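You operate a simulated robot arm through the tools that you are given. There is no shell and no other tool. Be economical: measure what you need, move in short steps, check, and stop when the job is done.

You are at the controls of a simulated two-armed robot. One attempt, no reset.

## Task
Pick up the filter from the top of the bagging bench with one hand, pass it to the other hand and put it on the top of the scoops table. Set down upright: filter.

Only the result counts: the job must be done as asked and must still hold three seconds after the hand-in. Knocking over, shifting, dropping, spilling or breaking anything else fails it.

## Robot
Two 7-joint arms with two-finger grippers on one trunk, on a base that drives. Base frame: it is fixed to the floor where the robot stands at the start and does not move with it; the origin is under the middle of the robot, x ahead of it, y to its left, z up; the surface under the hand at the start is at about z = 800. Readings come in mm, degrees, newtons and seconds.
The left shoulder is at the start at [24, 217, 1080], the right one opposite. With the tool pointing down near the work surface each hand reaches from about 200 to 760 mm from the robot's upright axis, wherever it stands, measured 20 degrees to its own side. Places, roughly: top of the scoops table [-4300, -1000, 600]. Payload 2.2 kg a hand.
The TCP of each hand is the grasp point between the finger pads, 19 mm short of the fingertips. In the tool frame z runs along the fingers and y along their closing line. Largest opening 116 mm; the body of the gripper starts 70 mm behind the TCP.
Orientation is that of the tool frame in the base frame, as [roll, pitch, yaw] about the fixed x, y, z axes, in that order (R = Rz(yaw) Ry(pitch) Rx(roll)). With the fingers straight down and closing along the base's y, the tool's x points along the base's -x, its y along +y and its z along -z.

## Interface
- The arms move only by the tool arm_command. It takes "left_moves", "right_moves" or both (then of equal length, played together; a hand with none holds still); each is a list of rows, each a list of 7 numbers: the turn, a rotation vector about the tool's x, y, z in units of 90 degrees (1.0 is 90 degrees), then the shift along the tool's x, y, z in units of 500 mm (1.0 is 500 mm), then the opening, from 0 (shut) to 1 (fully open). In form: [[ax, ay, az, dx, dy, dz, hand], ...]. A call has 1 to 8 rows; each row is the pose to reach, as a shift and turn from the pose commanded when the call began, along the tool's axes at that moment. A call with a number of a shift or a turn outside -1 to 1 is refused whole. A row lasts 0.2 s, in which the tool goes at most 50 mm and 8.6 degrees; a call with a longer step from one row to the next is refused whole, and so is a gripper value outside its range. Where a pose cannot be reached the arm comes as near as it can. A force on the tool above 40 N (or 10 N above the force at the start of the call, whichever is more), or a blocked arm, ends the call early, and 0.2 s more pass. Each finger halts on what it meets, pressing with about 41 N; the grip force reading is that of the motor and also rises with nothing between the fingers. The clock runs only during rows and for 0.2 s after the last one: add rows that repeat a pose to give the fingers time. It gives the time, the measured TCP pose, the force on the tool (base axes), the opening and the grip force at its end, in the units of the frame above (readings bear some noise), with the torque about the TCP (base axes, N m) and any sound that the robot's microphone picked up.
- Cameras (640 x 400 px; columns grow to the right, rows downward): "scene" is now at [134, 42.7, 1263.1]; the picture's right is [0.34, -0.94, 0.00], its down [-0.49, -0.18, -0.85] and it looks along [0.80, 0.29, -0.52] (base axes); focal length 265 px, centre (320, 200). "left" rides on the left gripper at [69, 15, -97] in its tool frame; the picture's right is [-0.21, 0.98, 0.00], its down [-0.76, -0.17, -0.63] and it looks along [-0.62, -0.14, 0.78] (tool axes); focal length 251 px, centre (320, 200). "right" rides on the right gripper at [69, -15, -97] in its tool frame; the picture's right is [0.21, 0.98, 0.00], its down [-0.76, 0.17, -0.63] and it looks along [-0.62, 0.14, 0.77] (tool axes); focal length 251 px, centre (320, 200). There is no depth. A picture from a camera that has moved, and an enlarged one, comes with that camera's place and axes in the base frame and with its lens. The place of the scene camera against the robot may be out by one fixed shift of up to 18 mm in any direction.
- snapshot(camera): a new picture of that camera. No time passes.
- move_column(by): slides the trunk up (or, below 0, down) by that many mm; the arms and the scene camera ride with it, the base frame stays. It gives what a move gives, with no picture.
- base_move(legs): drives the robot by 1 to 6 legs, each [ahead, left, turn to the left] in mm, mm and degrees, along the robot's own axes; the way and the turn of a leg run together, so that a leg with both is an arc; at most 1500 mm and 180 degrees a leg. The arms and the cameras ride along, it lands a little off, and it stops where it bumps. It gives what a move gives.
- turn_head(pan, tilt): turns the head with the scene camera to pan (to the left, within 80 degrees either way) and tilt (down, from -29 to 69), counted from straight ahead of the robot. It gives what a move gives.
- enlarge(camera, box): a new picture of the part [left, top, right, bottom] of that camera's present view, enlarged. No time passes.
- job_done(): hands the job in; it is judged then, once.

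Work in short steps. Places have to be worked out from the pictures, the camera data and where the tool is seen: move nearer, look again, correct. Check each grasp and each placing, and mend what went wrong. You have 120 turns and 108 pictures in all, those below and enlarged ones among them. Open the grippers and draw the arms clear of the work before you hand the job in, unless the task says otherwise; then end with one line.

The tools are called after "Request:" as a command line: name --argument value ..., lists and objects as JSON in quotes. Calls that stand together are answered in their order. arm_command: Moves the arms, as the interface text tells. Its arguments: {"type":"object","properties":{"left_moves":{"type":"array"},"right_moves":{"type":"array"}},"required":[]} The other tools are called the same way: move_column (by) slides the trunk up or down; base_move (legs) drives the base; turn_head (pan, tilt) turns the head that bears the scene camera; snapshot (camera) takes a picture; enlarge (camera, box) takes an enlarged picture of a part of a camera's view; job_done () hands the job in.

At the start:

```text
time_s: 0.0
left_ee_pos: [367.8, 395.5, 1045.5]
left_tool_rot: [-180.0, 0.0, 180.0]
left_wrist_force: [0.0, 0.9, 0.1]
left_moment: [0.03, 0.01, 0.03]
left_opening: 115.9
left_grasp_force: 0.0
right_ee_pos: [544.7, -48.8, 1072.4]
right_tool_rot: [-179.9, -0.1, 180.0]
right_wrist_force: [0.2, -0.2, -0.4]
right_moment: [0.0, -0.01, -0.03]
right_opening: 116.0
right_grasp_force: 0.0
trunk travel left (down, up): [-225.0, 265.0]
robot x, y, heading: [1.6, 4.4, 0.2]
head pan, tilt: [20.1, 31.1]
```

scene: 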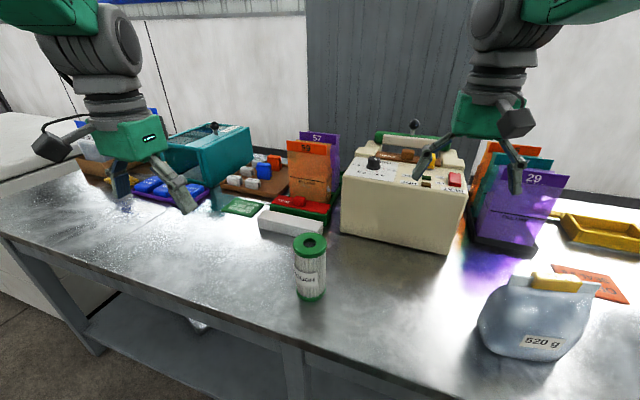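
right: 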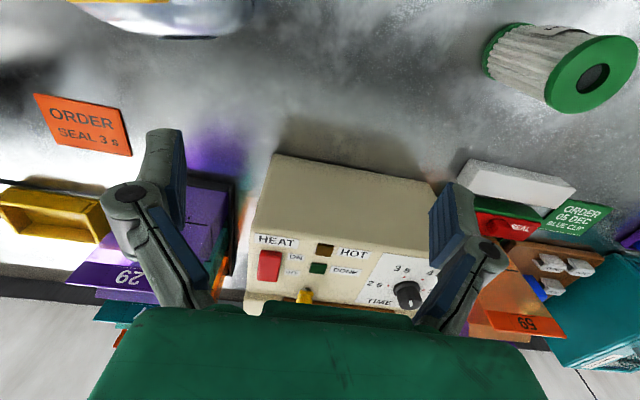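
left: 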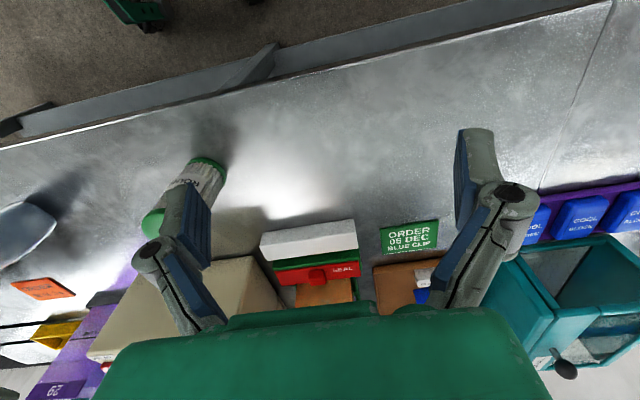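

The filter stands at about [481, 190], base at z 800 and top near 928. I'll pick it with the left hand from its left side, tilted, then pass it to the right hand from above. First I turn the left hand in yaw, up in free space.

Request:
arm_command --left_moves '[[0, 0, -0.09, 0, 0, 0, 1], [0, 0, -0.18, 0, 0, 0, 1], [0, 0, -0.27, 0, 0, 0, 1], [0, 0, -0.36, 0, 0, 0, 1], [0, 0, -0.45, 0, 0, 0, 1], [0, 0, -0.54, 0, 0, 0, 1], [0, 0, -0.63, 0, 0, 0, 1], [0, 0, -0.72, 0, 0, 0, 1]]'

Request:
arm_command --left_moves '[[0, 0, -0.09, 0, 0, 0, 1], [0, 0, -0.18, 0, 0, 0, 1], [0, 0, -0.28, 0, 0, 0, 1]]'

```text
time_s: 1.8
left_ee_pos: [365.7, 394.7, 1047.3]
left_tool_rot: [-179.9, 0.0, -115.1]
left_wrist_force: [0.2, 0.4, -0.4]
left_moment: [0.02, 0.04, 0.0]
left_opening: 116.0
left_grasp_force: 0.1
right_ee_pos: [541.1, -49.8, 1072.7]
right_tool_rot: [180.0, 0.0, 180.0]
right_wrist_force: [0.3, -1.2, -1.2]
right_moment: [-0.02, -0.03, -0.03]
right_opening: 116.0
right_grasp_force: 0.2
trunk travel left (down, up): [-225.0, 265.0]
robot x, y, heading: [-0.3, -3.1, -0.1]
head pan, tilt: [20.1, 31.1]
```

```text
refused: row 3 steps farther than a row can; nothing moved
```

Yaw works, so I finish it and then tilt the hand 60° towards the right.

Request:
arm_command --left_moves '[[0, 0, -0.07, 0, 0, 0, 1], [0, 0, -0.14, 0, 0, 0, 1], [0, 0, -0.21, 0, 0, 0, 1], [0, 0, -0.278, 0, 0, 0, 1]]'

Request:
arm_command --left_moves '[[0, 0.083, 0, 0, 0, 0, 1], [0, 0.167, 0, 0, 0, 0, 1], [0, 0.25, 0, 0, 0, 0, 1], [0, 0.333, 0, 0, 0, 0, 1], [0, 0.417, 0, 0, 0, 0, 1], [0, 0.5, 0, 0, 0, 0, 1], [0, 0.583, 0, 0, 0, 0, 1], [0, 0.667, 0, 0, 0, 0, 1]]'

Request:
snapshot --camera "scene"

Request:
snapshot --camera "left"

```text
time_s: 2.8
left_ee_pos: [366.3, 395.3, 1047.2]
left_tool_rot: [-179.9, 0.0, -90.1]
left_wrist_force: [0.0, -0.6, 0.2]
left_moment: [0.0, -0.01, 0.0]
left_opening: 115.7
left_grasp_force: 0.0
right_ee_pos: [541.5, -50.4, 1073.8]
right_tool_rot: [-180.0, 0.1, 180.0]
right_wrist_force: [-0.6, 0.1, 0.4]
right_moment: [0.02, 0.08, 0.03]
right_opening: 115.6
right_grasp_force: 0.0
trunk travel left (down, up): [-225.0, 265.0]
robot x, y, heading: [0.4, -0.4, 0.0]
head pan, tilt: [20.1, 31.1]
```

```text
time_s: 4.6
left_ee_pos: [366.3, 396.6, 1045.7]
left_tool_rot: [-179.8, -60.3, -90.4]
left_wrist_force: [0.0, 0.6, 0.0]
left_moment: [-0.02, -0.01, 0.01]
left_opening: 116.0
left_grasp_force: 0.0
right_ee_pos: [540.8, -48.3, 1074.2]
right_tool_rot: [-179.9, 0.1, 179.9]
right_wrist_force: [0.2, 1.0, -1.1]
right_moment: [0.02, 0.0, 0.0]
right_opening: 116.2
right_grasp_force: 0.0
trunk travel left (down, up): [-225.0, 265.0]
robot x, y, heading: [-0.9, -1.5, 0.0]
head pan, tilt: [20.1, 31.1]
```

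```text
104 pictures are left
camera scene: at [134.3, 46.3, 1262.9], right [0.34, -0.94, 0.0], down [-0.49, -0.18, -0.85], along [0.8, 0.29, -0.52], focal length 265 px, centre (320, 200)
```

scene: 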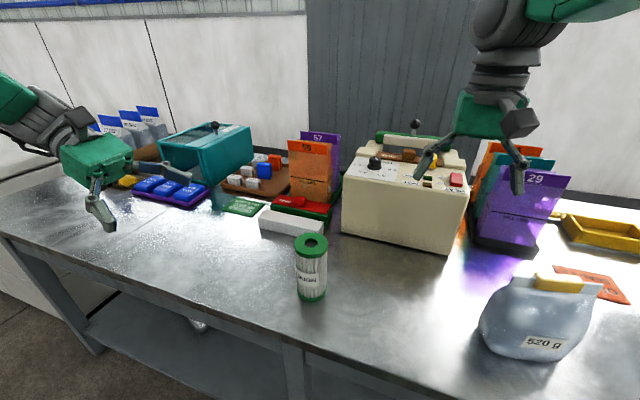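

```text
103 pictures are left
camera left: at [350.4, 446.6, 1152.7], right [-0.98, 0.11, -0.19], down [0.17, 0.92, -0.34], along [0.14, -0.37, -0.92], focal length 251 px, centre (320, 200)
```

left: 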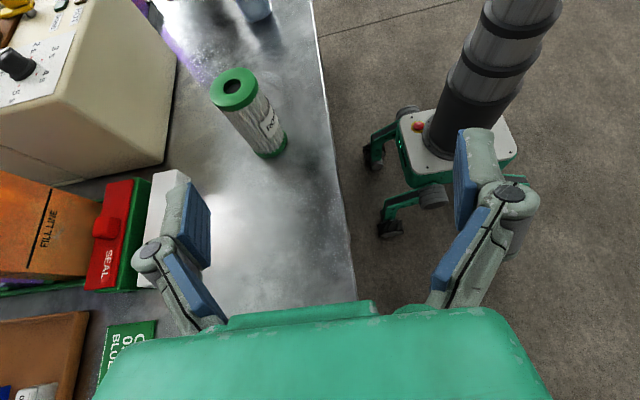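

Orientation is good. Triangulation puts the filter axis at about [477, 190]. I move to a pre-grasp point about 120 mm short of it along the tool axis.

Request:
arm_command --left_moves '[[0, 0, 0, -0.0265, -0.037, 0.0545, 1], [0, 0, 0, -0.053, -0.074, 0.109, 1], [0, 0, 0, -0.0795, -0.111, 0.1635, 1], [0, 0, 0, -0.106, -0.148, 0.218, 1], [0, 0, 0, -0.1325, -0.185, 0.2725, 1], [0, 0, 0, -0.159, -0.222, 0.327, 1], [0, 0, 0, -0.159, -0.222, 0.327, 1]]'

Request:
snapshot --camera "scene"

Request:
snapshot --camera "left"

```text
time_s: 6.2
left_ee_pos: [476.5, 291.0, 898.6]
left_tool_rot: [-179.6, -60.1, -90.5]
left_wrist_force: [-0.5, 0.8, -0.6]
left_moment: [0.0, -0.01, 0.02]
left_opening: 116.1
left_grasp_force: 0.0
right_ee_pos: [540.9, -48.5, 1075.1]
right_tool_rot: [-180.0, 0.2, 180.0]
right_wrist_force: [0.0, 0.5, -0.1]
right_moment: [-0.02, -0.01, 0.01]
right_opening: 116.0
right_grasp_force: 0.1
trunk travel left (down, up): [-225.0, 265.0]
robot x, y, heading: [-2.1, -1.8, -0.0]
head pan, tilt: [20.1, 31.1]
```

```text
102 pictures are left
camera scene: at [134.1, 44.0, 1263.1], right [0.34, -0.94, 0.0], down [-0.49, -0.18, -0.85], along [0.8, 0.29, -0.52], focal length 265 px, centre (320, 200)
```

scene: 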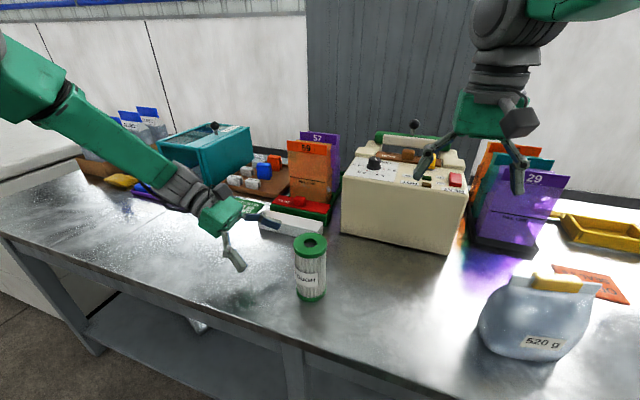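

```text
101 pictures are left
camera left: at [461.1, 340.8, 1004.8], right [-0.98, 0.11, -0.19], down [0.17, 0.93, -0.34], along [0.14, -0.36, -0.92], focal length 251 px, centre (320, 200)
```

left: 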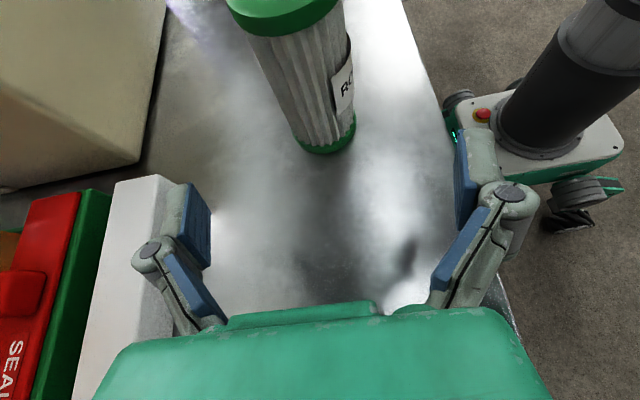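

The filter is centred between the fingers, axis about [478, 187]. I advance along the tool axis to z about 837.

Request:
arm_command --left_moves '[[0, 0, 0, -0.001, -0.003, 0.05, 1], [0, 0, 0, -0.002, -0.003, 0.1, 1], [0, 0, 0, -0.003, -0.003, 0.15, 1], [0, 0, 0, -0.003, -0.003, 0.2, 1], [0, 0, 0, -0.003, -0.003, 0.24, 1], [0, 0, 0, -0.003, -0.003, 0.24, 1]]'

Request:
snapshot --camera "left"

Request:
enlarge --camera "scene" --box '[200, 180, 400, 320]'

```text
time_s: 7.6
left_ee_pos: [479.4, 187.8, 836.0]
left_tool_rot: [-179.8, -60.1, -90.3]
left_wrist_force: [-1.0, 0.5, -0.4]
left_moment: [-0.01, 0.0, 0.01]
left_opening: 116.1
left_grasp_force: 0.1
right_ee_pos: [542.0, -49.7, 1073.5]
right_tool_rot: [180.0, 0.1, 179.9]
right_wrist_force: [0.0, 0.1, 0.2]
right_moment: [-0.02, 0.0, 0.03]
right_opening: 115.9
right_grasp_force: 0.1
trunk travel left (down, up): [-225.0, 265.0]
robot x, y, heading: [-0.2, 1.2, 0.0]
head pan, tilt: [20.1, 31.1]
```

```text
100 pictures are left
camera left: at [463.1, 236.8, 942.6], right [-0.98, 0.11, -0.19], down [0.17, 0.93, -0.34], along [0.14, -0.36, -0.92], focal length 251 px, centre (320, 200)
```

left: 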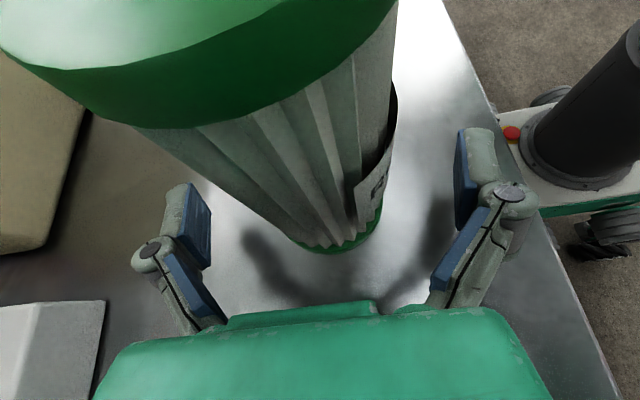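

```text
2.86 times, centred on (300, 250) of scene
camera zoom: at [134.9, 43.5, 1263.0], right [0.34, -0.94, 0.0], down [-0.49, -0.18, -0.85], along [0.8, 0.29, -0.52], focal length 757 px, centre (377, 57)
```

zoom: 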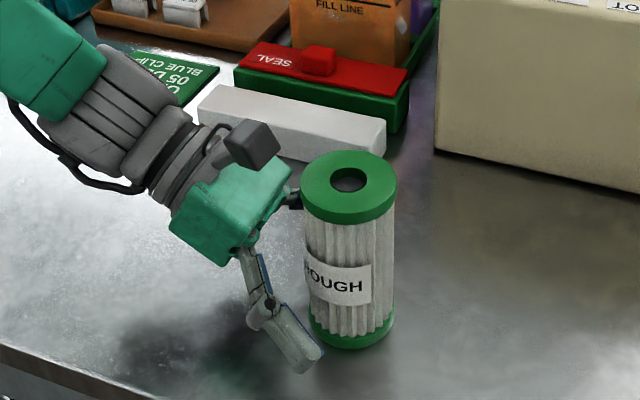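

The near base edge is at y≈213, so the axis is nearer y≈178. I go 11 mm farther and close.

Request:
arm_command --left_moves '[[0, 0, 0, 0.011, 0, 0.019, 1], [0, 0, 0, 0.011, 0, 0.019, 1], [0, 0, 0, 0.011, 0, 0.019, 0.7], [0, 0, 0, 0.011, 0, 0.019, 0.4], [0, 0, 0, 0.011, 0, 0.019, 0.3], [0, 0, 0, 0.011, 0, 0.019, 0.3]]'

Request:
snapshot --camera "left"

Request:
enlarge --camera "scene" --box '[200, 180, 400, 320]'

```text
time_s: 9.0
left_ee_pos: [479.2, 176.4, 834.7]
left_tool_rot: [-179.8, -60.0, -90.4]
left_wrist_force: [-0.3, -0.1, 0.4]
left_moment: [-0.03, -0.02, -0.01]
left_opening: 60.7
left_grasp_force: 41.3
right_ee_pos: [541.8, -49.6, 1073.5]
right_tool_rot: [-180.0, 0.2, -180.0]
right_wrist_force: [-0.9, 0.3, 0.1]
right_moment: [0.0, -0.03, 0.0]
right_opening: 116.0
right_grasp_force: 0.0
trunk travel left (down, up): [-225.0, 265.0]
robot x, y, heading: [3.6, 2.0, 0.2]
head pan, tilt: [20.1, 31.1]
```

```text
98 pictures are left
camera left: at [463.6, 226.5, 942.3], right [-0.98, 0.11, -0.19], down [0.17, 0.93, -0.34], along [0.14, -0.36, -0.92], focal length 251 px, centre (320, 200)
```

left: 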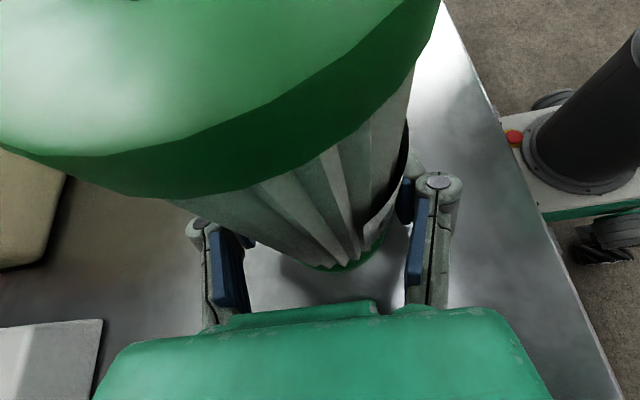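

```text
2.86 times, centred on (300, 250) of scene
camera zoom: at [135.1, 43.4, 1263.0], right [0.34, -0.94, 0.0], down [-0.49, -0.18, -0.85], along [0.8, 0.29, -0.52], focal length 757 px, centre (377, 57)
```

zoom: 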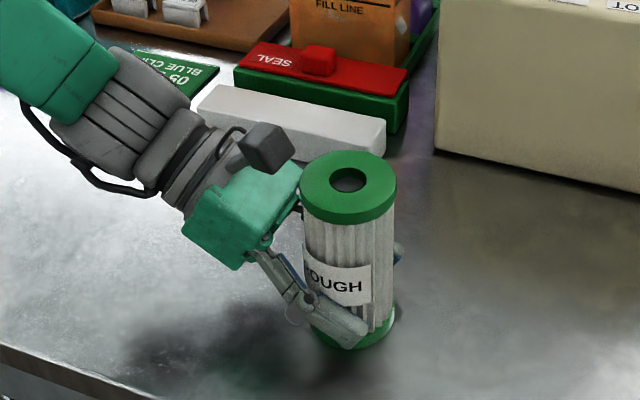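

Gripped firmly (opening 60.7 mm, 41 N). I lift straight up by 160 mm.

Request:
arm_command --left_moves '[[0, 0, 0, 0.02, 0, -0.0115, 0.3], [0, 0, 0, 0.07, 0, -0.04, 0.3], [0, 0, 0, 0.139, 0, -0.08, 0.3], [0, 0, 0, 0.208, 0, -0.12, 0.3], [0, 0, 0, 0.277, 0, -0.16, 0.3], [0, 0, 0, 0.277, 0, -0.16, 0.3]]'

Request:
snapshot --camera "scene"

Request:
snapshot --camera "right"

```text
time_s: 10.4
left_ee_pos: [477.4, 176.5, 993.4]
left_tool_rot: [-179.9, -59.9, -90.3]
left_wrist_force: [0.0, -1.1, -1.5]
left_moment: [-0.04, -0.02, -0.05]
left_opening: 60.5
left_grasp_force: 40.9
right_ee_pos: [542.7, -50.0, 1072.7]
right_tool_rot: [-180.0, 0.0, -179.9]
right_wrist_force: [-0.2, 0.4, 0.4]
right_moment: [0.01, 0.01, 0.0]
right_opening: 115.8
right_grasp_force: 0.0
trunk travel left (down, up): [-225.0, 265.0]
robot x, y, heading: [-0.9, 0.7, 0.1]
head pan, tilt: [20.1, 31.1]
```

```text
96 pictures are left
camera scene: at [135.5, 43.3, 1262.9], right [0.34, -0.94, 0.0], down [-0.49, -0.18, -0.85], along [0.8, 0.29, -0.52], focal length 265 px, centre (320, 200)
```

scene: 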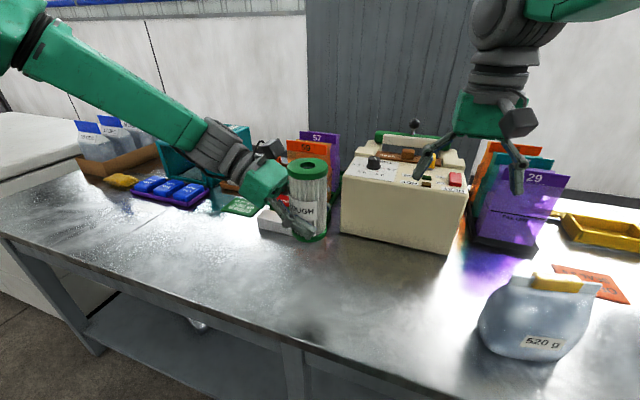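

```text
95 pictures are left
camera right: at [473.4, -63.9, 1167.9], right [-0.21, 0.98, 0.0], down [0.76, 0.17, 0.63], along [0.62, 0.14, -0.77], focal length 251 px, centre (320, 200)
```

right: 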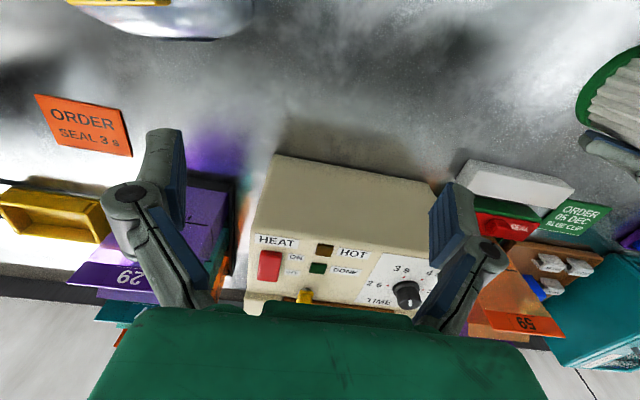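

The filter is held upright. I bring it to the middle, and meanwhile raise the right hand and yaw it so that it closes along x with its camera away from the left hand.

Request:
arm_command --left_moves '[[0, 0, 0, 0.0035, 0.00675, 0.02, 0.3], [0, 0, 0, 0.007, 0.0135, 0.04, 0.3], [0, 0, 0, 0.0105, 0.02, 0.06, 0.3], [0, 0, 0, 0.014, 0.027, 0.08, 0.3], [0, 0, 0, 0.0175, 0.034, 0.1, 0.3], [0, 0, 0, 0.021, 0.04, 0.12, 0.3], [0, 0, 0, 0.0245, 0.047, 0.14, 0.3], [0, 0, 0, 0.028, 0.054, 0.16, 0.3]]' --right_moves '[[0, 0, -0.09, 0, 0, -0.028, 1], [0, 0, -0.18, 0, 0, -0.056, 1], [0, 0, -0.27, 0, 0, -0.084, 1], [0, 0, -0.36, 0, 0, -0.112, 1], [0, 0, -0.45, 0, 0, -0.14, 1], [0, 0, -0.54, 0, 0, -0.168, 1], [0, 0, -0.63, 0, 0, -0.196, 1], [0, 0, -0.72, 0, 0, -0.224, 1]]'

Request:
arm_command --right_moves '[[0, 0, -0.07, 0, 0, 0, 1], [0, 0, -0.14, 0, 0, 0, 1], [0, 0, -0.21, 0, 0, 0, 1], [0, 0, -0.28, 0, 0, 0, 1], [0, 0, -0.28, 0, 0, 0, 1]]'

Request:
snapshot --camera "scene"

Request:
snapshot --camera "right"

```text
time_s: 12.2
left_ee_pos: [449.0, 103.0, 967.7]
left_tool_rot: [-179.8, -60.2, -90.3]
left_wrist_force: [1.3, 0.6, -1.5]
left_moment: [0.0, 0.01, -0.01]
left_opening: 60.6
left_grasp_force: 41.4
right_ee_pos: [540.3, -50.0, 1184.3]
right_tool_rot: [180.0, -0.1, -115.1]
right_wrist_force: [-0.9, -0.3, -0.1]
right_moment: [-0.02, -0.01, -0.01]
right_opening: 116.2
right_grasp_force: 0.1
trunk travel left (down, up): [-225.0, 265.0]
robot x, y, heading: [-0.7, 0.6, 0.0]
head pan, tilt: [20.1, 31.1]
```

```text
time_s: 13.4
left_ee_pos: [449.3, 102.6, 966.2]
left_tool_rot: [-179.8, -60.1, -90.4]
left_wrist_force: [0.0, 0.4, -1.1]
left_moment: [-0.01, -0.02, 0.01]
left_opening: 60.6
left_grasp_force: 40.9
right_ee_pos: [541.9, -50.1, 1185.0]
right_tool_rot: [-179.9, 0.0, -89.9]
right_wrist_force: [-0.5, -0.3, 0.4]
right_moment: [0.01, -0.01, 0.05]
right_opening: 116.3
right_grasp_force: 0.0
trunk travel left (down, up): [-225.0, 265.0]
robot x, y, heading: [-1.2, 0.4, -0.1]
head pan, tilt: [20.1, 31.1]
```

```text
94 pictures are left
camera scene: at [134.9, 43.0, 1263.0], right [0.34, -0.94, 0.0], down [-0.49, -0.18, -0.85], along [0.8, 0.29, -0.52], focal length 265 px, centre (320, 200)
```

scene: 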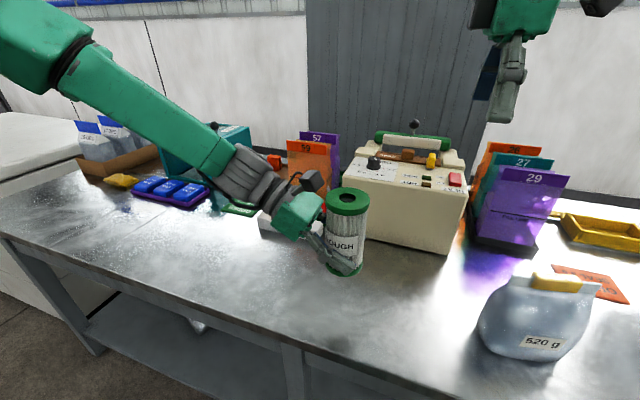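

```text
93 pictures are left
camera right: at [556.6, -118.0, 1280.6], right [-0.98, -0.22, 0.0], down [-0.17, 0.76, 0.63], along [-0.14, 0.62, -0.78], focal length 251 px, centre (320, 200)
```

right: 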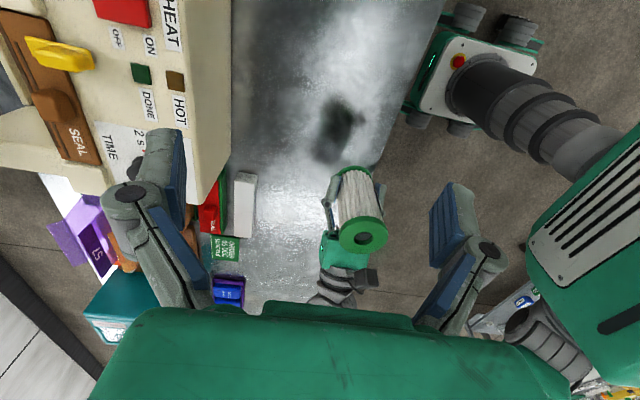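

From the right camera the filter's top centre comes out at about [449, 103, 1059], which agrees with the left TCP. I place the right hand above it.

Request:
arm_command --right_moves '[[0, 0, 0, -0.061, 0.037, 0.014, 1], [0, 0, 0, -0.122, 0.074, 0.028, 1], [0, 0, 0, -0.182, 0.111, 0.042, 1], [0, 0, 0, -0.243, 0.148, 0.056, 1], [0, 0, 0, -0.304, 0.186, 0.07, 1], [0, 0, 0, -0.304, 0.186, 0.07, 1]]'

Request:
snapshot --camera "scene"

Request:
snapshot --camera "right"

```text
time_s: 14.8
left_ee_pos: [449.4, 101.9, 966.5]
left_tool_rot: [-179.9, -60.0, -90.3]
left_wrist_force: [-0.6, 0.2, -1.0]
left_moment: [0.0, -0.03, 0.01]
left_opening: 60.1
left_grasp_force: 40.9
right_ee_pos: [456.4, 93.1, 1159.0]
right_tool_rot: [-180.0, 1.3, -91.0]
right_wrist_force: [-0.2, 0.4, -0.3]
right_moment: [0.01, 0.0, 0.02]
right_opening: 115.7
right_grasp_force: 0.0
trunk travel left (down, up): [-225.0, 265.0]
robot x, y, heading: [-2.5, 2.0, -0.2]
head pan, tilt: [20.1, 31.1]
```

```text
92 pictures are left
camera scene: at [134.6, 43.9, 1263.0], right [0.34, -0.94, 0.0], down [-0.49, -0.18, -0.85], along [0.8, 0.29, -0.52], focal length 265 px, centre (320, 200)
```

scene: 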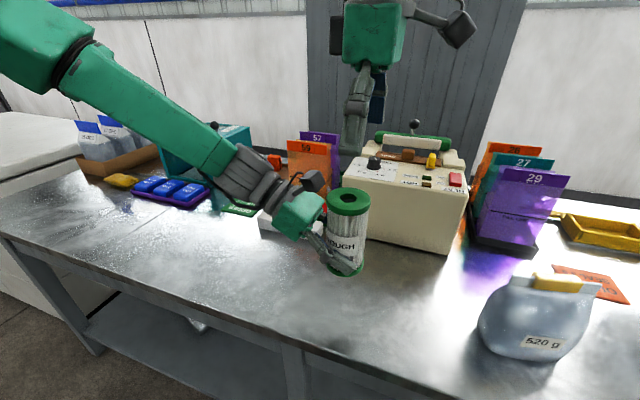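

```text
91 pictures are left
camera right: at [469.3, 23.1, 1252.9], right [-0.98, -0.2, -0.01], down [-0.15, 0.74, 0.65], along [-0.12, 0.64, -0.76], focal length 251 px, centre (320, 200)
```

right: 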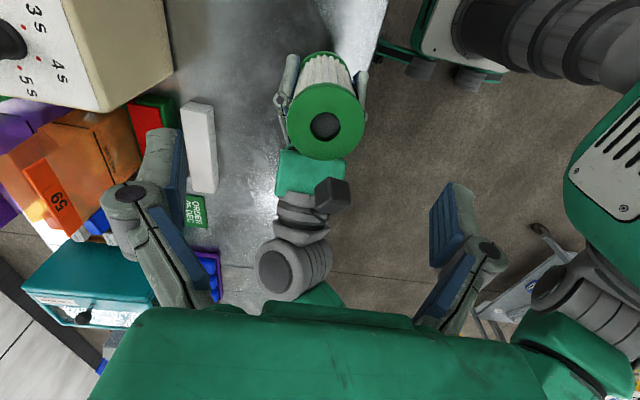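

The right arm is near its reach limit up here, so I lower the filter and shift it 42 mm to the right, and bring the right hand above the new spot.

Request:
arm_command --left_moves '[[0, 0, 0, -0.023, 0, 0.0375, 0.3], [0, 0, 0, -0.046, 0, 0.075, 0.3], [0, 0, 0, -0.069, 0, 0.1125, 0.3], [0, 0, 0, -0.091, 0, 0.15, 0.3], [0, 0, 0, -0.091, 0, 0.15, 0.3]]' --right_moves '[[0, 0, 0, 0.021, 0, 0.01, 1], [0, 0, 0, 0.042, 0, 0.03, 1], [0, 0, 0, 0.063, 0, 0.06, 1], [0, 0, 0, 0.084, 0, 0.1, 1], [0, 0, 0, 0.084, 0, 0.1, 1]]'

Request:
snapshot --camera "scene"

Request:
snapshot --camera "right"

```text
time_s: 16.0
left_ee_pos: [449.8, 60.0, 890.2]
left_tool_rot: [-179.7, -60.1, -90.6]
left_wrist_force: [-0.4, 0.3, -1.3]
left_moment: [0.01, 0.0, -0.01]
left_opening: 60.3
left_grasp_force: 40.6
right_ee_pos: [447.9, 60.6, 1100.6]
right_tool_rot: [-179.8, 0.0, -90.1]
right_wrist_force: [0.1, 0.5, 0.2]
right_moment: [0.01, 0.02, 0.05]
right_opening: 116.0
right_grasp_force: 0.1
trunk travel left (down, up): [-225.0, 265.0]
robot x, y, heading: [-1.0, 1.0, -0.0]
head pan, tilt: [20.1, 31.1]
```

```text
90 pictures are left
camera scene: at [134.2, 43.3, 1263.1], right [0.34, -0.94, 0.0], down [-0.49, -0.18, -0.85], along [0.8, 0.29, -0.52], focal length 265 px, centre (320, 200)
```

scene: 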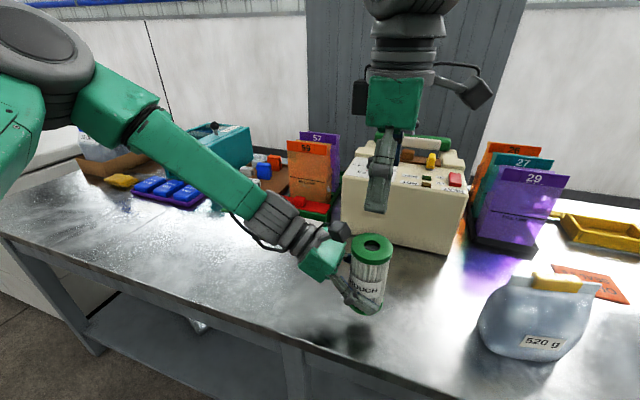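

```text
89 pictures are left
camera right: at [462.4, -7.9, 1196.1], right [-0.98, -0.22, 0.0], down [-0.17, 0.76, 0.63], along [-0.13, 0.62, -0.78], focal length 251 px, centre (320, 200)
```

right: 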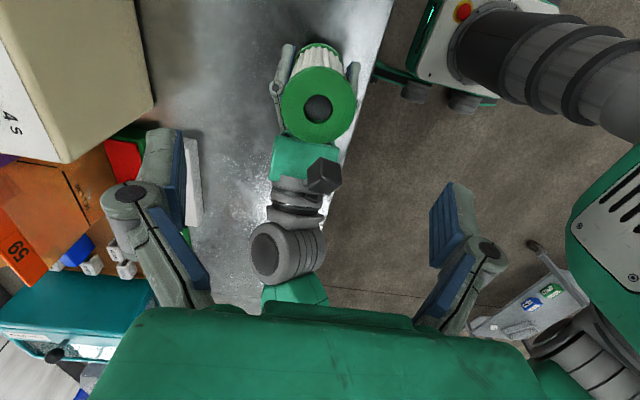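

The filter top centre is at about [450, 64, 982], almost under the right hand. I descend 100 mm and check the clearances.

Request:
arm_command --right_moves '[[0, 0, 0, -0.005, -0.003, 0.05, 1], [0, 0, 0, -0.006, -0.003, 0.1, 1], [0, 0, 0, -0.006, -0.003, 0.15, 1], [0, 0, 0, -0.006, -0.003, 0.2, 1], [0, 0, 0, -0.006, -0.003, 0.2, 1]]'

Request:
snapshot --camera "scene"

Request:
snapshot --camera "right"

Request:
snapshot --camera "left"

```text
time_s: 17.2
left_ee_pos: [449.3, 59.8, 890.8]
left_tool_rot: [-179.8, -60.0, -90.5]
left_wrist_force: [-1.1, -0.2, -0.8]
left_moment: [-0.01, -0.02, 0.0]
left_opening: 60.2
left_grasp_force: 40.8
right_ee_pos: [451.6, 64.7, 1000.3]
right_tool_rot: [-179.9, 0.0, -90.1]
right_wrist_force: [1.0, 0.2, -0.4]
right_moment: [-0.02, 0.02, -0.01]
right_opening: 116.1
right_grasp_force: 0.0
trunk travel left (down, up): [-225.0, 265.0]
robot x, y, heading: [-1.5, 1.2, 0.4]
head pan, tilt: [20.1, 31.1]
```

```text
88 pictures are left
camera scene: at [134.6, 43.7, 1263.0], right [0.34, -0.94, 0.0], down [-0.49, -0.18, -0.85], along [0.8, 0.29, -0.52], focal length 265 px, centre (320, 200)
```

scene: 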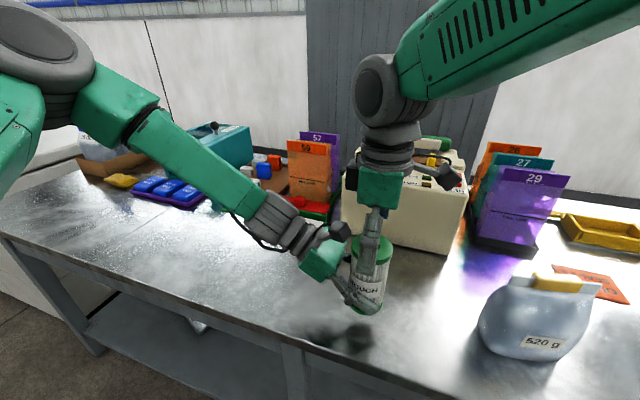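

```text
87 pictures are left
camera right: at [465.7, -4.5, 1095.1], right [-0.98, -0.21, 0.0], down [-0.17, 0.76, 0.63], along [-0.13, 0.62, -0.78], focal length 251 px, centre (320, 200)
```

right: 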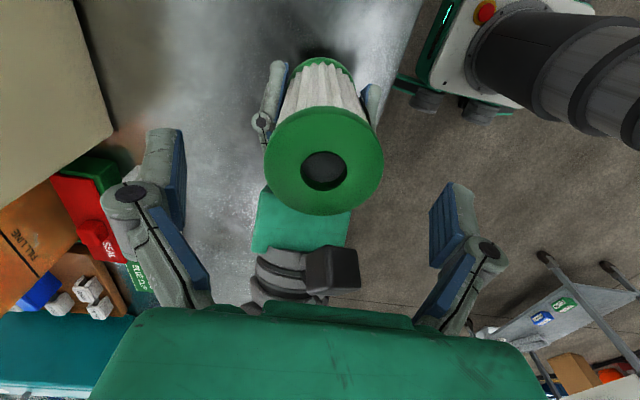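

```text
86 pictures are left
camera left: at [433.6, 109.4, 996.6], right [-0.98, 0.11, -0.19], down [0.17, 0.93, -0.34], along [0.14, -0.36, -0.92], focal length 251 px, centre (320, 200)
```

left: 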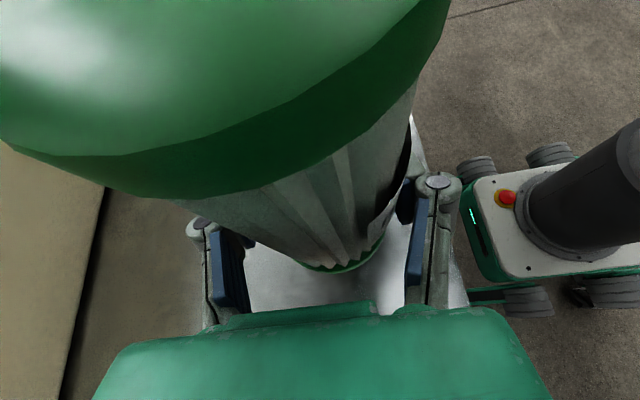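

The right hand is aligned. I go down another 38 mm and close on the top cap.

Request:
arm_command --right_moves '[[0, 0, 0, 0, 0.002, 0.038, 1], [0, 0, 0, 0, 0.003, 0.076, 1], [0, 0, 0, 0, 0.003, 0.076, 1], [0, 0, 0, 0, 0.003, 0.076, 0.7], [0, 0, 0, 0, 0.003, 0.076, 0.4], [0, 0, 0, 0, 0.003, 0.076, 0.3], [0, 0, 0, 0, 0.003, 0.076, 0.3]]'

Request:
snapshot --camera "scene"

Request:
snapshot --camera "right"

```text
time_s: 18.8
left_ee_pos: [449.7, 60.0, 889.0]
left_tool_rot: [-179.7, -59.8, -90.2]
left_wrist_force: [27.0, -3.6, -18.7]
left_moment: [0.04, 1.04, -0.09]
left_opening: 60.4
left_grasp_force: 40.6
right_ee_pos: [451.4, 61.0, 966.6]
right_tool_rot: [179.8, 0.7, -90.5]
right_wrist_force: [-26.7, 3.9, 17.6]
right_moment: [0.12, 1.04, 0.09]
right_opening: 61.8
right_grasp_force: 41.0
trunk travel left (down, up): [-225.0, 265.0]
robot x, y, heading: [0.6, -0.8, 0.3]
head pan, tilt: [20.1, 31.1]
```

```text
85 pictures are left
camera scene: at [134.9, 43.6, 1263.0], right [0.34, -0.94, 0.0], down [-0.49, -0.18, -0.85], along [0.8, 0.29, -0.52], focal length 265 px, centre (320, 200)
```

scene: 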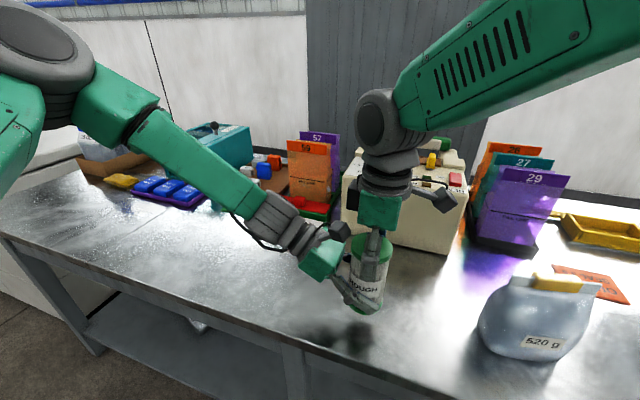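

```text
84 pictures are left
camera right: at [466.0, -8.1, 1061.2], right [-0.98, -0.21, 0.0], down [-0.16, 0.75, 0.64], along [-0.13, 0.63, -0.77], focal length 251 px, centre (320, 200)
```

right: 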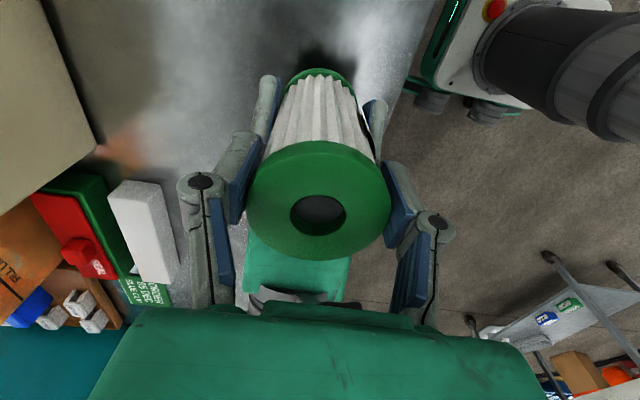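

Right hand has the cap (61.8 mm, 41 N), with some mutual strain between the hands. I open the left hand while the right one holds.

Request:
arm_command --left_moves '[[0, 0, 0, 0, 0, 0, 0.6], [0, 0, 0, 0, 0, 0, 0.8], [0, 0, 0, 0, 0, 0, 1], [0, 0, 0, 0, 0, 0, 1]]'

Request:
snapshot --camera "right"

Request:
enlarge --camera "scene" --box '[260, 170, 480, 330]'

```text
time_s: 19.8
left_ee_pos: [449.5, 59.8, 889.2]
left_tool_rot: [-179.8, -60.1, -90.5]
left_wrist_force: [0.1, 0.5, -1.1]
left_moment: [-0.03, 0.01, 0.0]
left_opening: 116.0
left_grasp_force: 0.1
right_ee_pos: [451.9, 60.5, 965.5]
right_tool_rot: [-179.9, 0.6, -90.5]
right_wrist_force: [-0.1, 0.6, -0.7]
right_moment: [0.01, 0.03, 0.0]
right_opening: 61.3
right_grasp_force: 41.2
trunk travel left (down, up): [-225.0, 265.0]
robot x, y, heading: [-1.6, 2.1, -0.2]
head pan, tilt: [20.1, 31.1]
```

```text
83 pictures are left
camera right: at [467.3, -9.2, 1060.3], right [-0.98, -0.2, 0.0], down [-0.16, 0.75, 0.64], along [-0.13, 0.63, -0.77], focal length 251 px, centre (320, 200)
```

right: 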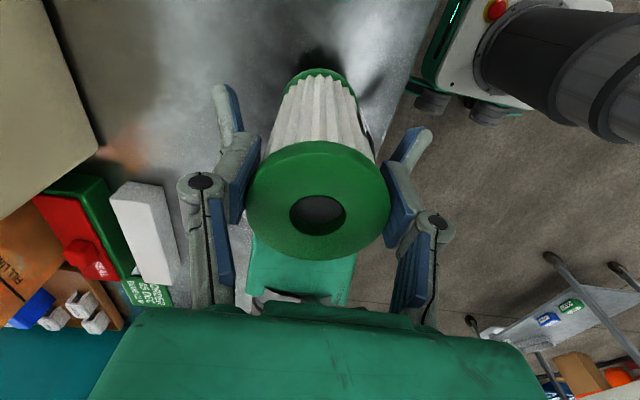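

```text
2.50 times, centred on (370, 250) of scene
camera zoom: at [134.9, 43.6, 1263.0], right [0.34, -0.94, 0.0], down [-0.49, -0.18, -0.85], along [0.8, 0.29, -0.52], focal length 662 px, centre (195, 75)
```

zoom: 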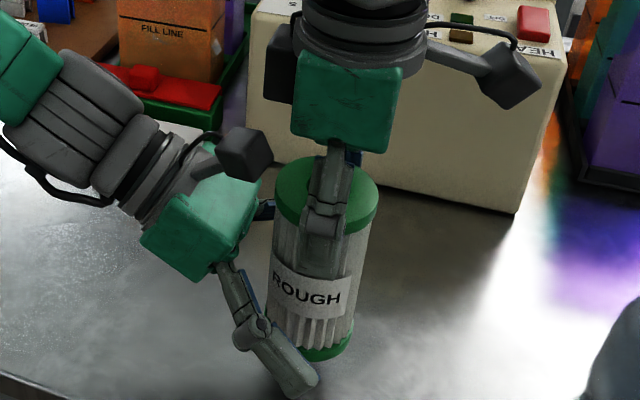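

The filter hangs safely from the right hand. I back the left hand off along its axis.

Request:
arm_command --left_moves '[[0, 0, 0, 0, 0, -0.05, 1], [0, 0, 0, 0, 0, -0.12, 1], [0, 0, 0, 0, 0, -0.2, 1], [0, 0, 0, 0.03, 0, -0.28, 1], [0, 0, 0, 0.1, 0, -0.34, 1], [0, 0, 0, 0.17, 0, -0.4, 1]]'

Request:
snapshot --camera "scene"

```text
time_s: 21.2
left_ee_pos: [448.6, 189.7, 1067.5]
left_tool_rot: [-179.7, -60.1, -90.4]
left_wrist_force: [-0.4, 0.2, 0.3]
left_moment: [-0.01, -0.01, 0.03]
left_opening: 116.0
left_grasp_force: 0.1
right_ee_pos: [452.0, 60.0, 967.3]
right_tool_rot: [-179.8, 0.7, -90.5]
right_wrist_force: [-0.3, 0.9, 0.1]
right_moment: [0.01, 0.01, 0.01]
right_opening: 61.3
right_grasp_force: 41.3
trunk travel left (down, up): [-225.0, 265.0]
robot x, y, heading: [-1.7, -1.0, -0.3]
head pan, tilt: [20.1, 31.1]
```

```text
81 pictures are left
camera scene: at [132.8, 43.1, 1263.2], right [0.34, -0.94, 0.0], down [-0.49, -0.18, -0.85], along [0.8, 0.29, -0.52], focal length 265 px, centre (320, 200)
```

scene: 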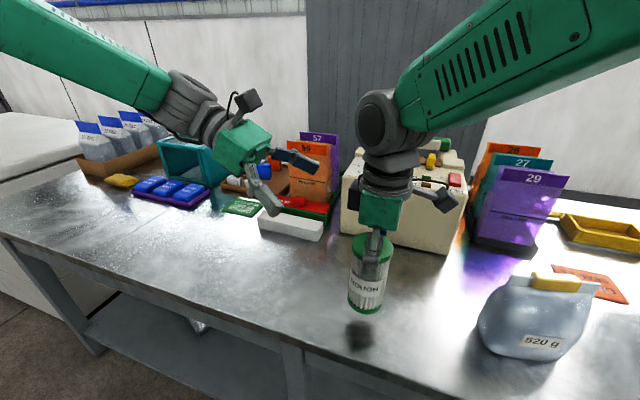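

Now I draw both arms back towards the robot and apart, ready for driving, with the filter raised above the bench.

Request:
arm_command --left_moves '[[0, 0, 0, -0.025, 0.033, -0.043, 1], [0, 0, 0, -0.05, 0.067, -0.087, 1], [0, 0, 0, -0.075, 0.1, -0.13, 1], [0, 0, 0, -0.1, 0.133, -0.173, 1], [0, 0, 0, -0.125, 0.167, -0.217, 1], [0, 0, 0, -0.15, 0.2, -0.26, 1]]' --right_moves '[[0, 0, 0, 0.02, 0.01, -0.05, 0.3], [0, 0, 0, 0.07, 0.04, -0.08, 0.3], [0, 0, 0, 0.13, 0.085, -0.08, 0.3], [0, 0, 0, 0.19, 0.13, -0.08, 0.3], [0, 0, 0, 0.25, 0.175, -0.08, 0.3], [0, 0, 0, 0.3, 0.22, -0.08, 0.3]]'

Request:
turn_head --pan -80 --tilt 25

Request:
snapshot --camera "scene"

```text
time_s: 22.6
left_ee_pos: [347.5, 339.9, 1066.7]
left_tool_rot: [-179.6, -60.0, -90.6]
left_wrist_force: [-0.2, 0.4, 0.7]
left_moment: [0.01, 0.0, 0.05]
left_opening: 115.9
left_grasp_force: 0.0
right_ee_pos: [337.4, -88.8, 1003.9]
right_tool_rot: [-179.8, 0.1, -90.0]
right_wrist_force: [0.3, -0.1, -2.0]
right_moment: [-0.01, -0.02, 0.02]
right_opening: 61.2
right_grasp_force: 40.8
trunk travel left (down, up): [-225.0, 265.0]
robot x, y, heading: [1.1, 0.5, -0.0]
head pan, tilt: [20.1, 31.1]
```

```text
time_s: 24.4
left_ee_pos: [348.6, 341.7, 1065.2]
left_tool_rot: [-179.8, -60.1, -90.2]
left_wrist_force: [-0.3, -0.1, -0.4]
left_moment: [0.0, 0.02, -0.04]
left_opening: 116.0
left_grasp_force: 0.0
right_ee_pos: [340.3, -87.3, 1002.5]
right_tool_rot: [-179.9, 0.0, -90.0]
right_wrist_force: [-0.5, 0.2, -0.8]
right_moment: [0.0, 0.0, -0.02]
right_opening: 61.3
right_grasp_force: 41.2
trunk travel left (down, up): [-225.0, 265.0]
robot x, y, heading: [2.2, 0.7, -0.0]
head pan, tilt: [-80.0, 25.0]
```

```text
80 pictures are left
camera scene: at [64.5, -78.2, 1273.4], right [-0.98, -0.17, 0.0], down [-0.08, 0.41, -0.91], along [0.16, -0.89, -0.42], focal length 265 px, centre (320, 200)
```

scene: 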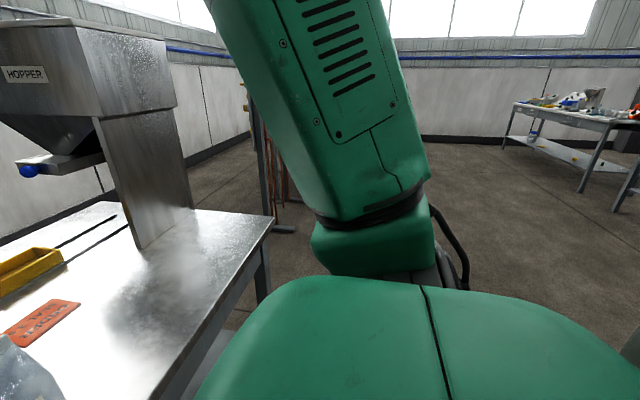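

I back off from the bench by 350 mm and then turn right by 90° to see the room behind.

Request:
base_move --legs '[[-350, 0, 0], [0, 0, -90]]'

Request:
turn_head --pan -60 --tilt 20

Request:
snapshot --camera "scene"

Request:
turn_head --pan 0 --tilt 20

Request:
snapshot --camera "scene"

```text
time_s: 30.5
left_ee_pos: [-8.9, -348.1, 1063.9]
left_tool_rot: [-179.7, -60.1, -180.0]
left_wrist_force: [0.1, -0.4, -0.6]
left_moment: [-0.02, -0.01, -0.02]
left_opening: 116.0
left_grasp_force: 0.0
right_ee_pos: [-439.6, -340.9, 1002.5]
right_tool_rot: [-179.9, 0.0, -179.7]
right_wrist_force: [-0.5, 0.5, -1.6]
right_moment: [0.03, -0.04, 0.02]
right_opening: 61.2
right_grasp_force: 41.4
trunk travel left (down, up): [-225.0, 265.0]
robot x, y, heading: [-354.9, 0.3, -89.7]
head pan, tilt: [-80.0, 25.0]
```

```text
time_s: 31.3
left_ee_pos: [-11.6, -347.1, 1065.7]
left_tool_rot: [-179.6, -60.0, 179.8]
left_wrist_force: [0.1, -0.7, -0.8]
left_moment: [0.02, 0.01, -0.03]
left_opening: 115.9
left_grasp_force: 0.1
right_ee_pos: [-439.5, -339.6, 1003.1]
right_tool_rot: [-179.7, 0.0, -179.7]
right_wrist_force: [-1.3, -0.5, -0.2]
right_moment: [0.02, 0.03, 0.04]
right_opening: 61.1
right_grasp_force: 41.0
trunk travel left (down, up): [-225.0, 265.0]
robot x, y, heading: [-351.0, -2.6, -89.9]
head pan, tilt: [-60.0, 20.0]
```

```text
79 pictures are left
camera scene: at [-425.7, -79.5, 1281.4], right [-0.5, 0.86, 0.0], down [0.29, 0.17, -0.94], along [-0.81, -0.47, -0.34], focal length 265 px, centre (320, 200)
```

scene: 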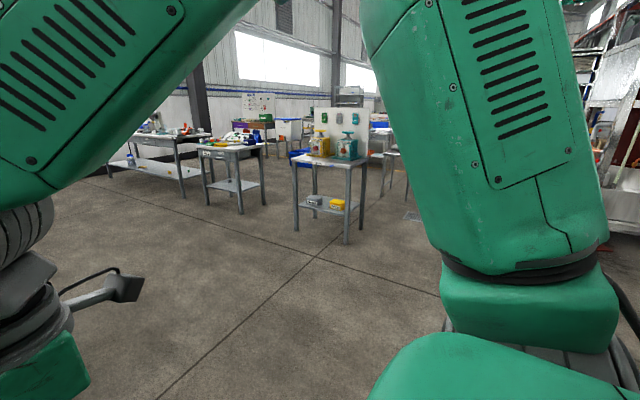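

```text
time_s: 32.6
left_ee_pos: [-12.3, -345.9, 1065.0]
left_tool_rot: [-179.6, -60.1, 179.8]
left_wrist_force: [0.3, 0.1, -0.6]
left_moment: [0.0, 0.0, 0.06]
left_opening: 116.0
left_grasp_force: 0.1
right_ee_pos: [-442.5, -340.0, 1002.9]
right_tool_rot: [-179.7, 0.0, -179.7]
right_wrist_force: [0.9, 0.0, -1.4]
right_moment: [0.06, -0.01, -0.02]
right_opening: 61.4
right_grasp_force: 41.1
trunk travel left (down, up): [-225.0, 265.0]
robot x, y, heading: [-356.0, -0.8, -89.6]
head pan, tilt: [0.0, 20.0]
```

```text
78 pictures are left
camera scene: at [-344.7, -125.8, 1281.1], right [-1.0, 0.0, 0.0], down [0.0, 0.34, -0.94], along [0.0, -0.94, -0.34], focal length 265 px, centre (320, 200)
```

scene: 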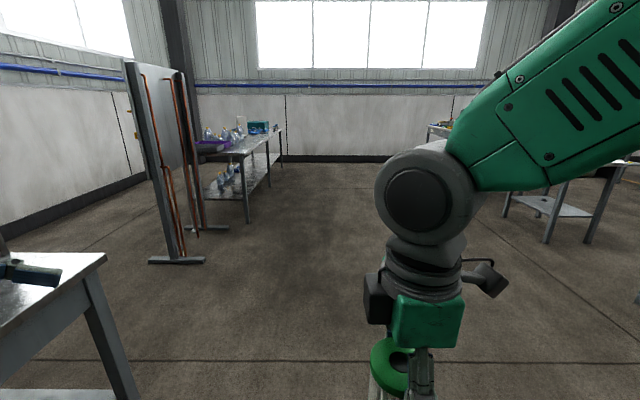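

The scoops table must be beyond the nearer table with the scales. I turn to face −x and look along the way.

Request:
base_move --legs '[[0, 0, -90]]'

Request:
turn_head --pan 12 --tilt 15

Request:
snapshot --camera "scene"

```text
time_s: 36.8
left_ee_pos: [-700.6, -343.3, 1065.2]
left_tool_rot: [-179.6, -59.9, 90.0]
left_wrist_force: [0.3, -0.3, -0.3]
left_moment: [0.02, 0.0, 0.02]
left_opening: 115.9
left_grasp_force: 0.0
right_ee_pos: [-694.7, 85.5, 1003.0]
right_tool_rot: [-179.8, 0.0, 90.3]
right_wrist_force: [-0.3, -0.3, -1.1]
right_moment: [0.0, -0.03, 0.0]
right_opening: 61.1
right_grasp_force: 40.9
trunk travel left (down, up): [-225.0, 265.0]
robot x, y, heading: [-355.7, -3.8, -179.6]
head pan, tilt: [0.0, 20.0]
```

```text
time_s: 37.6
left_ee_pos: [-698.2, -343.2, 1066.9]
left_tool_rot: [-179.4, -59.8, 89.6]
left_wrist_force: [-0.3, 0.2, 0.1]
left_moment: [-0.02, 0.0, 0.01]
left_opening: 116.0
left_grasp_force: 0.1
right_ee_pos: [-691.7, 86.7, 1004.5]
right_tool_rot: [-179.7, 0.1, 90.4]
right_wrist_force: [0.1, -1.0, -1.1]
right_moment: [0.01, -0.03, -0.02]
right_opening: 60.8
right_grasp_force: 40.8
trunk travel left (down, up): [-225.0, 265.0]
robot x, y, heading: [-354.1, 0.5, -179.8]
head pan, tilt: [12.0, 15.0]
```

```text
77 pictures are left
camera scene: at [-480.8, -13.8, 1289.2], right [-0.21, 0.98, 0.0], down [0.26, 0.06, -0.97], along [-0.94, -0.21, -0.26], focal length 265 px, centre (320, 200)
```

scene: 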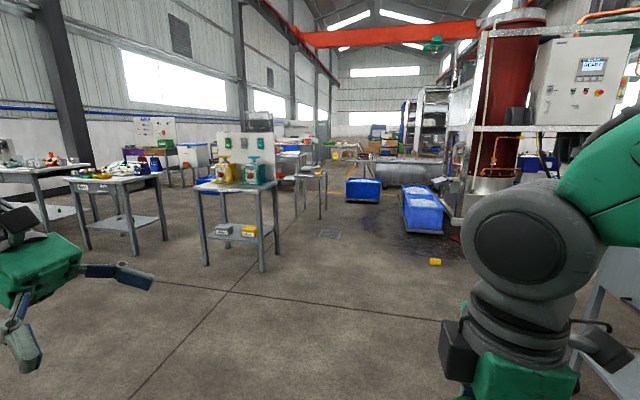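

The small table at about pixel (310, 175) is the scoops table. I enlarge it.

Request:
enlarge --camera "scene" --box '[260, 130, 400, 230]'

```text
4.00 times, centred on (330, 180) of scene
camera zoom: at [-480.8, -13.8, 1289.2], right [-0.21, 0.98, 0.0], down [0.26, 0.06, -0.97], along [-0.94, -0.21, -0.26], focal length 1060 px, centre (280, 280)
```

zoom: 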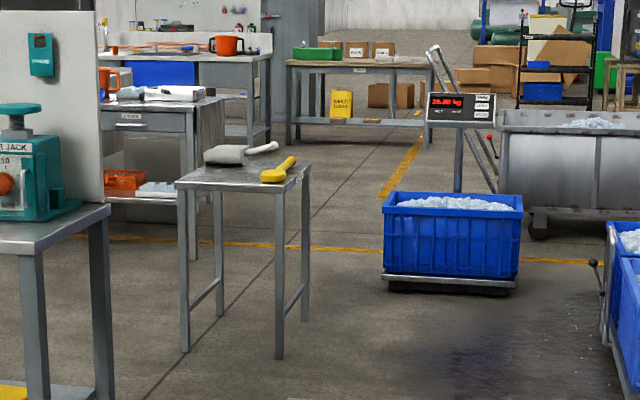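

The small table has a grey and a yellow scoop on it. I drive towards it, staying clear of the scales table (edge at y≈−1030).

Request:
base_move --legs '[[1450, 150, 0], [1350, 150, 0]]'

Request:
turn_head --pan 25 --tilt 30

Request:
snapshot --camera "scene"

```text
time_s: 51.3
left_ee_pos: [-3520.9, -678.8, 1069.6]
left_tool_rot: [-179.0, -59.7, 90.2]
left_wrist_force: [-0.8, -0.1, 0.3]
left_moment: [-0.04, 0.0, 0.01]
left_opening: 115.8
left_grasp_force: 0.1
right_ee_pos: [-3518.9, -251.1, 1005.8]
right_tool_rot: [-179.7, 0.2, 91.0]
right_wrist_force: [0.1, 0.2, -1.6]
right_moment: [0.01, 0.01, 0.03]
right_opening: 60.9
right_grasp_force: 41.4
trunk travel left (down, up): [-225.0, 265.0]
robot x, y, heading: [-3185.6, -335.1, -179.0]
head pan, tilt: [12.0, 15.0]
```

```text
time_s: 52.1
left_ee_pos: [-3525.9, -684.9, 1068.4]
left_tool_rot: [-179.7, -60.0, 90.6]
left_wrist_force: [0.0, -0.6, 0.1]
left_moment: [-0.03, -0.01, 0.03]
left_opening: 115.9
left_grasp_force: 0.0
right_ee_pos: [-3524.1, -255.0, 1002.9]
right_tool_rot: [-179.7, -0.1, 91.1]
right_wrist_force: [-0.2, -0.1, -0.6]
right_moment: [0.0, 0.0, -0.02]
right_opening: 60.7
right_grasp_force: 41.3
trunk travel left (down, up): [-225.0, 265.0]
robot x, y, heading: [-3183.5, -337.4, -179.0]
head pan, tilt: [25.0, 30.0]
```

```text
75 pictures are left
camera scene: at [-3292.2, -369.1, 1267.2], right [-0.44, 0.9, 0.0], down [0.45, 0.22, -0.87], along [-0.78, -0.38, -0.5], focal length 265 px, centre (320, 200)
```

scene: 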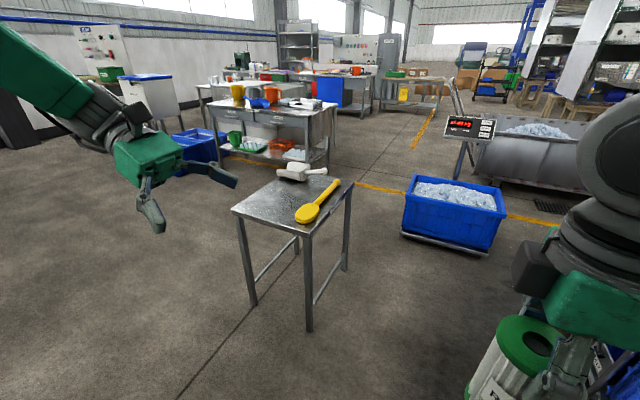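

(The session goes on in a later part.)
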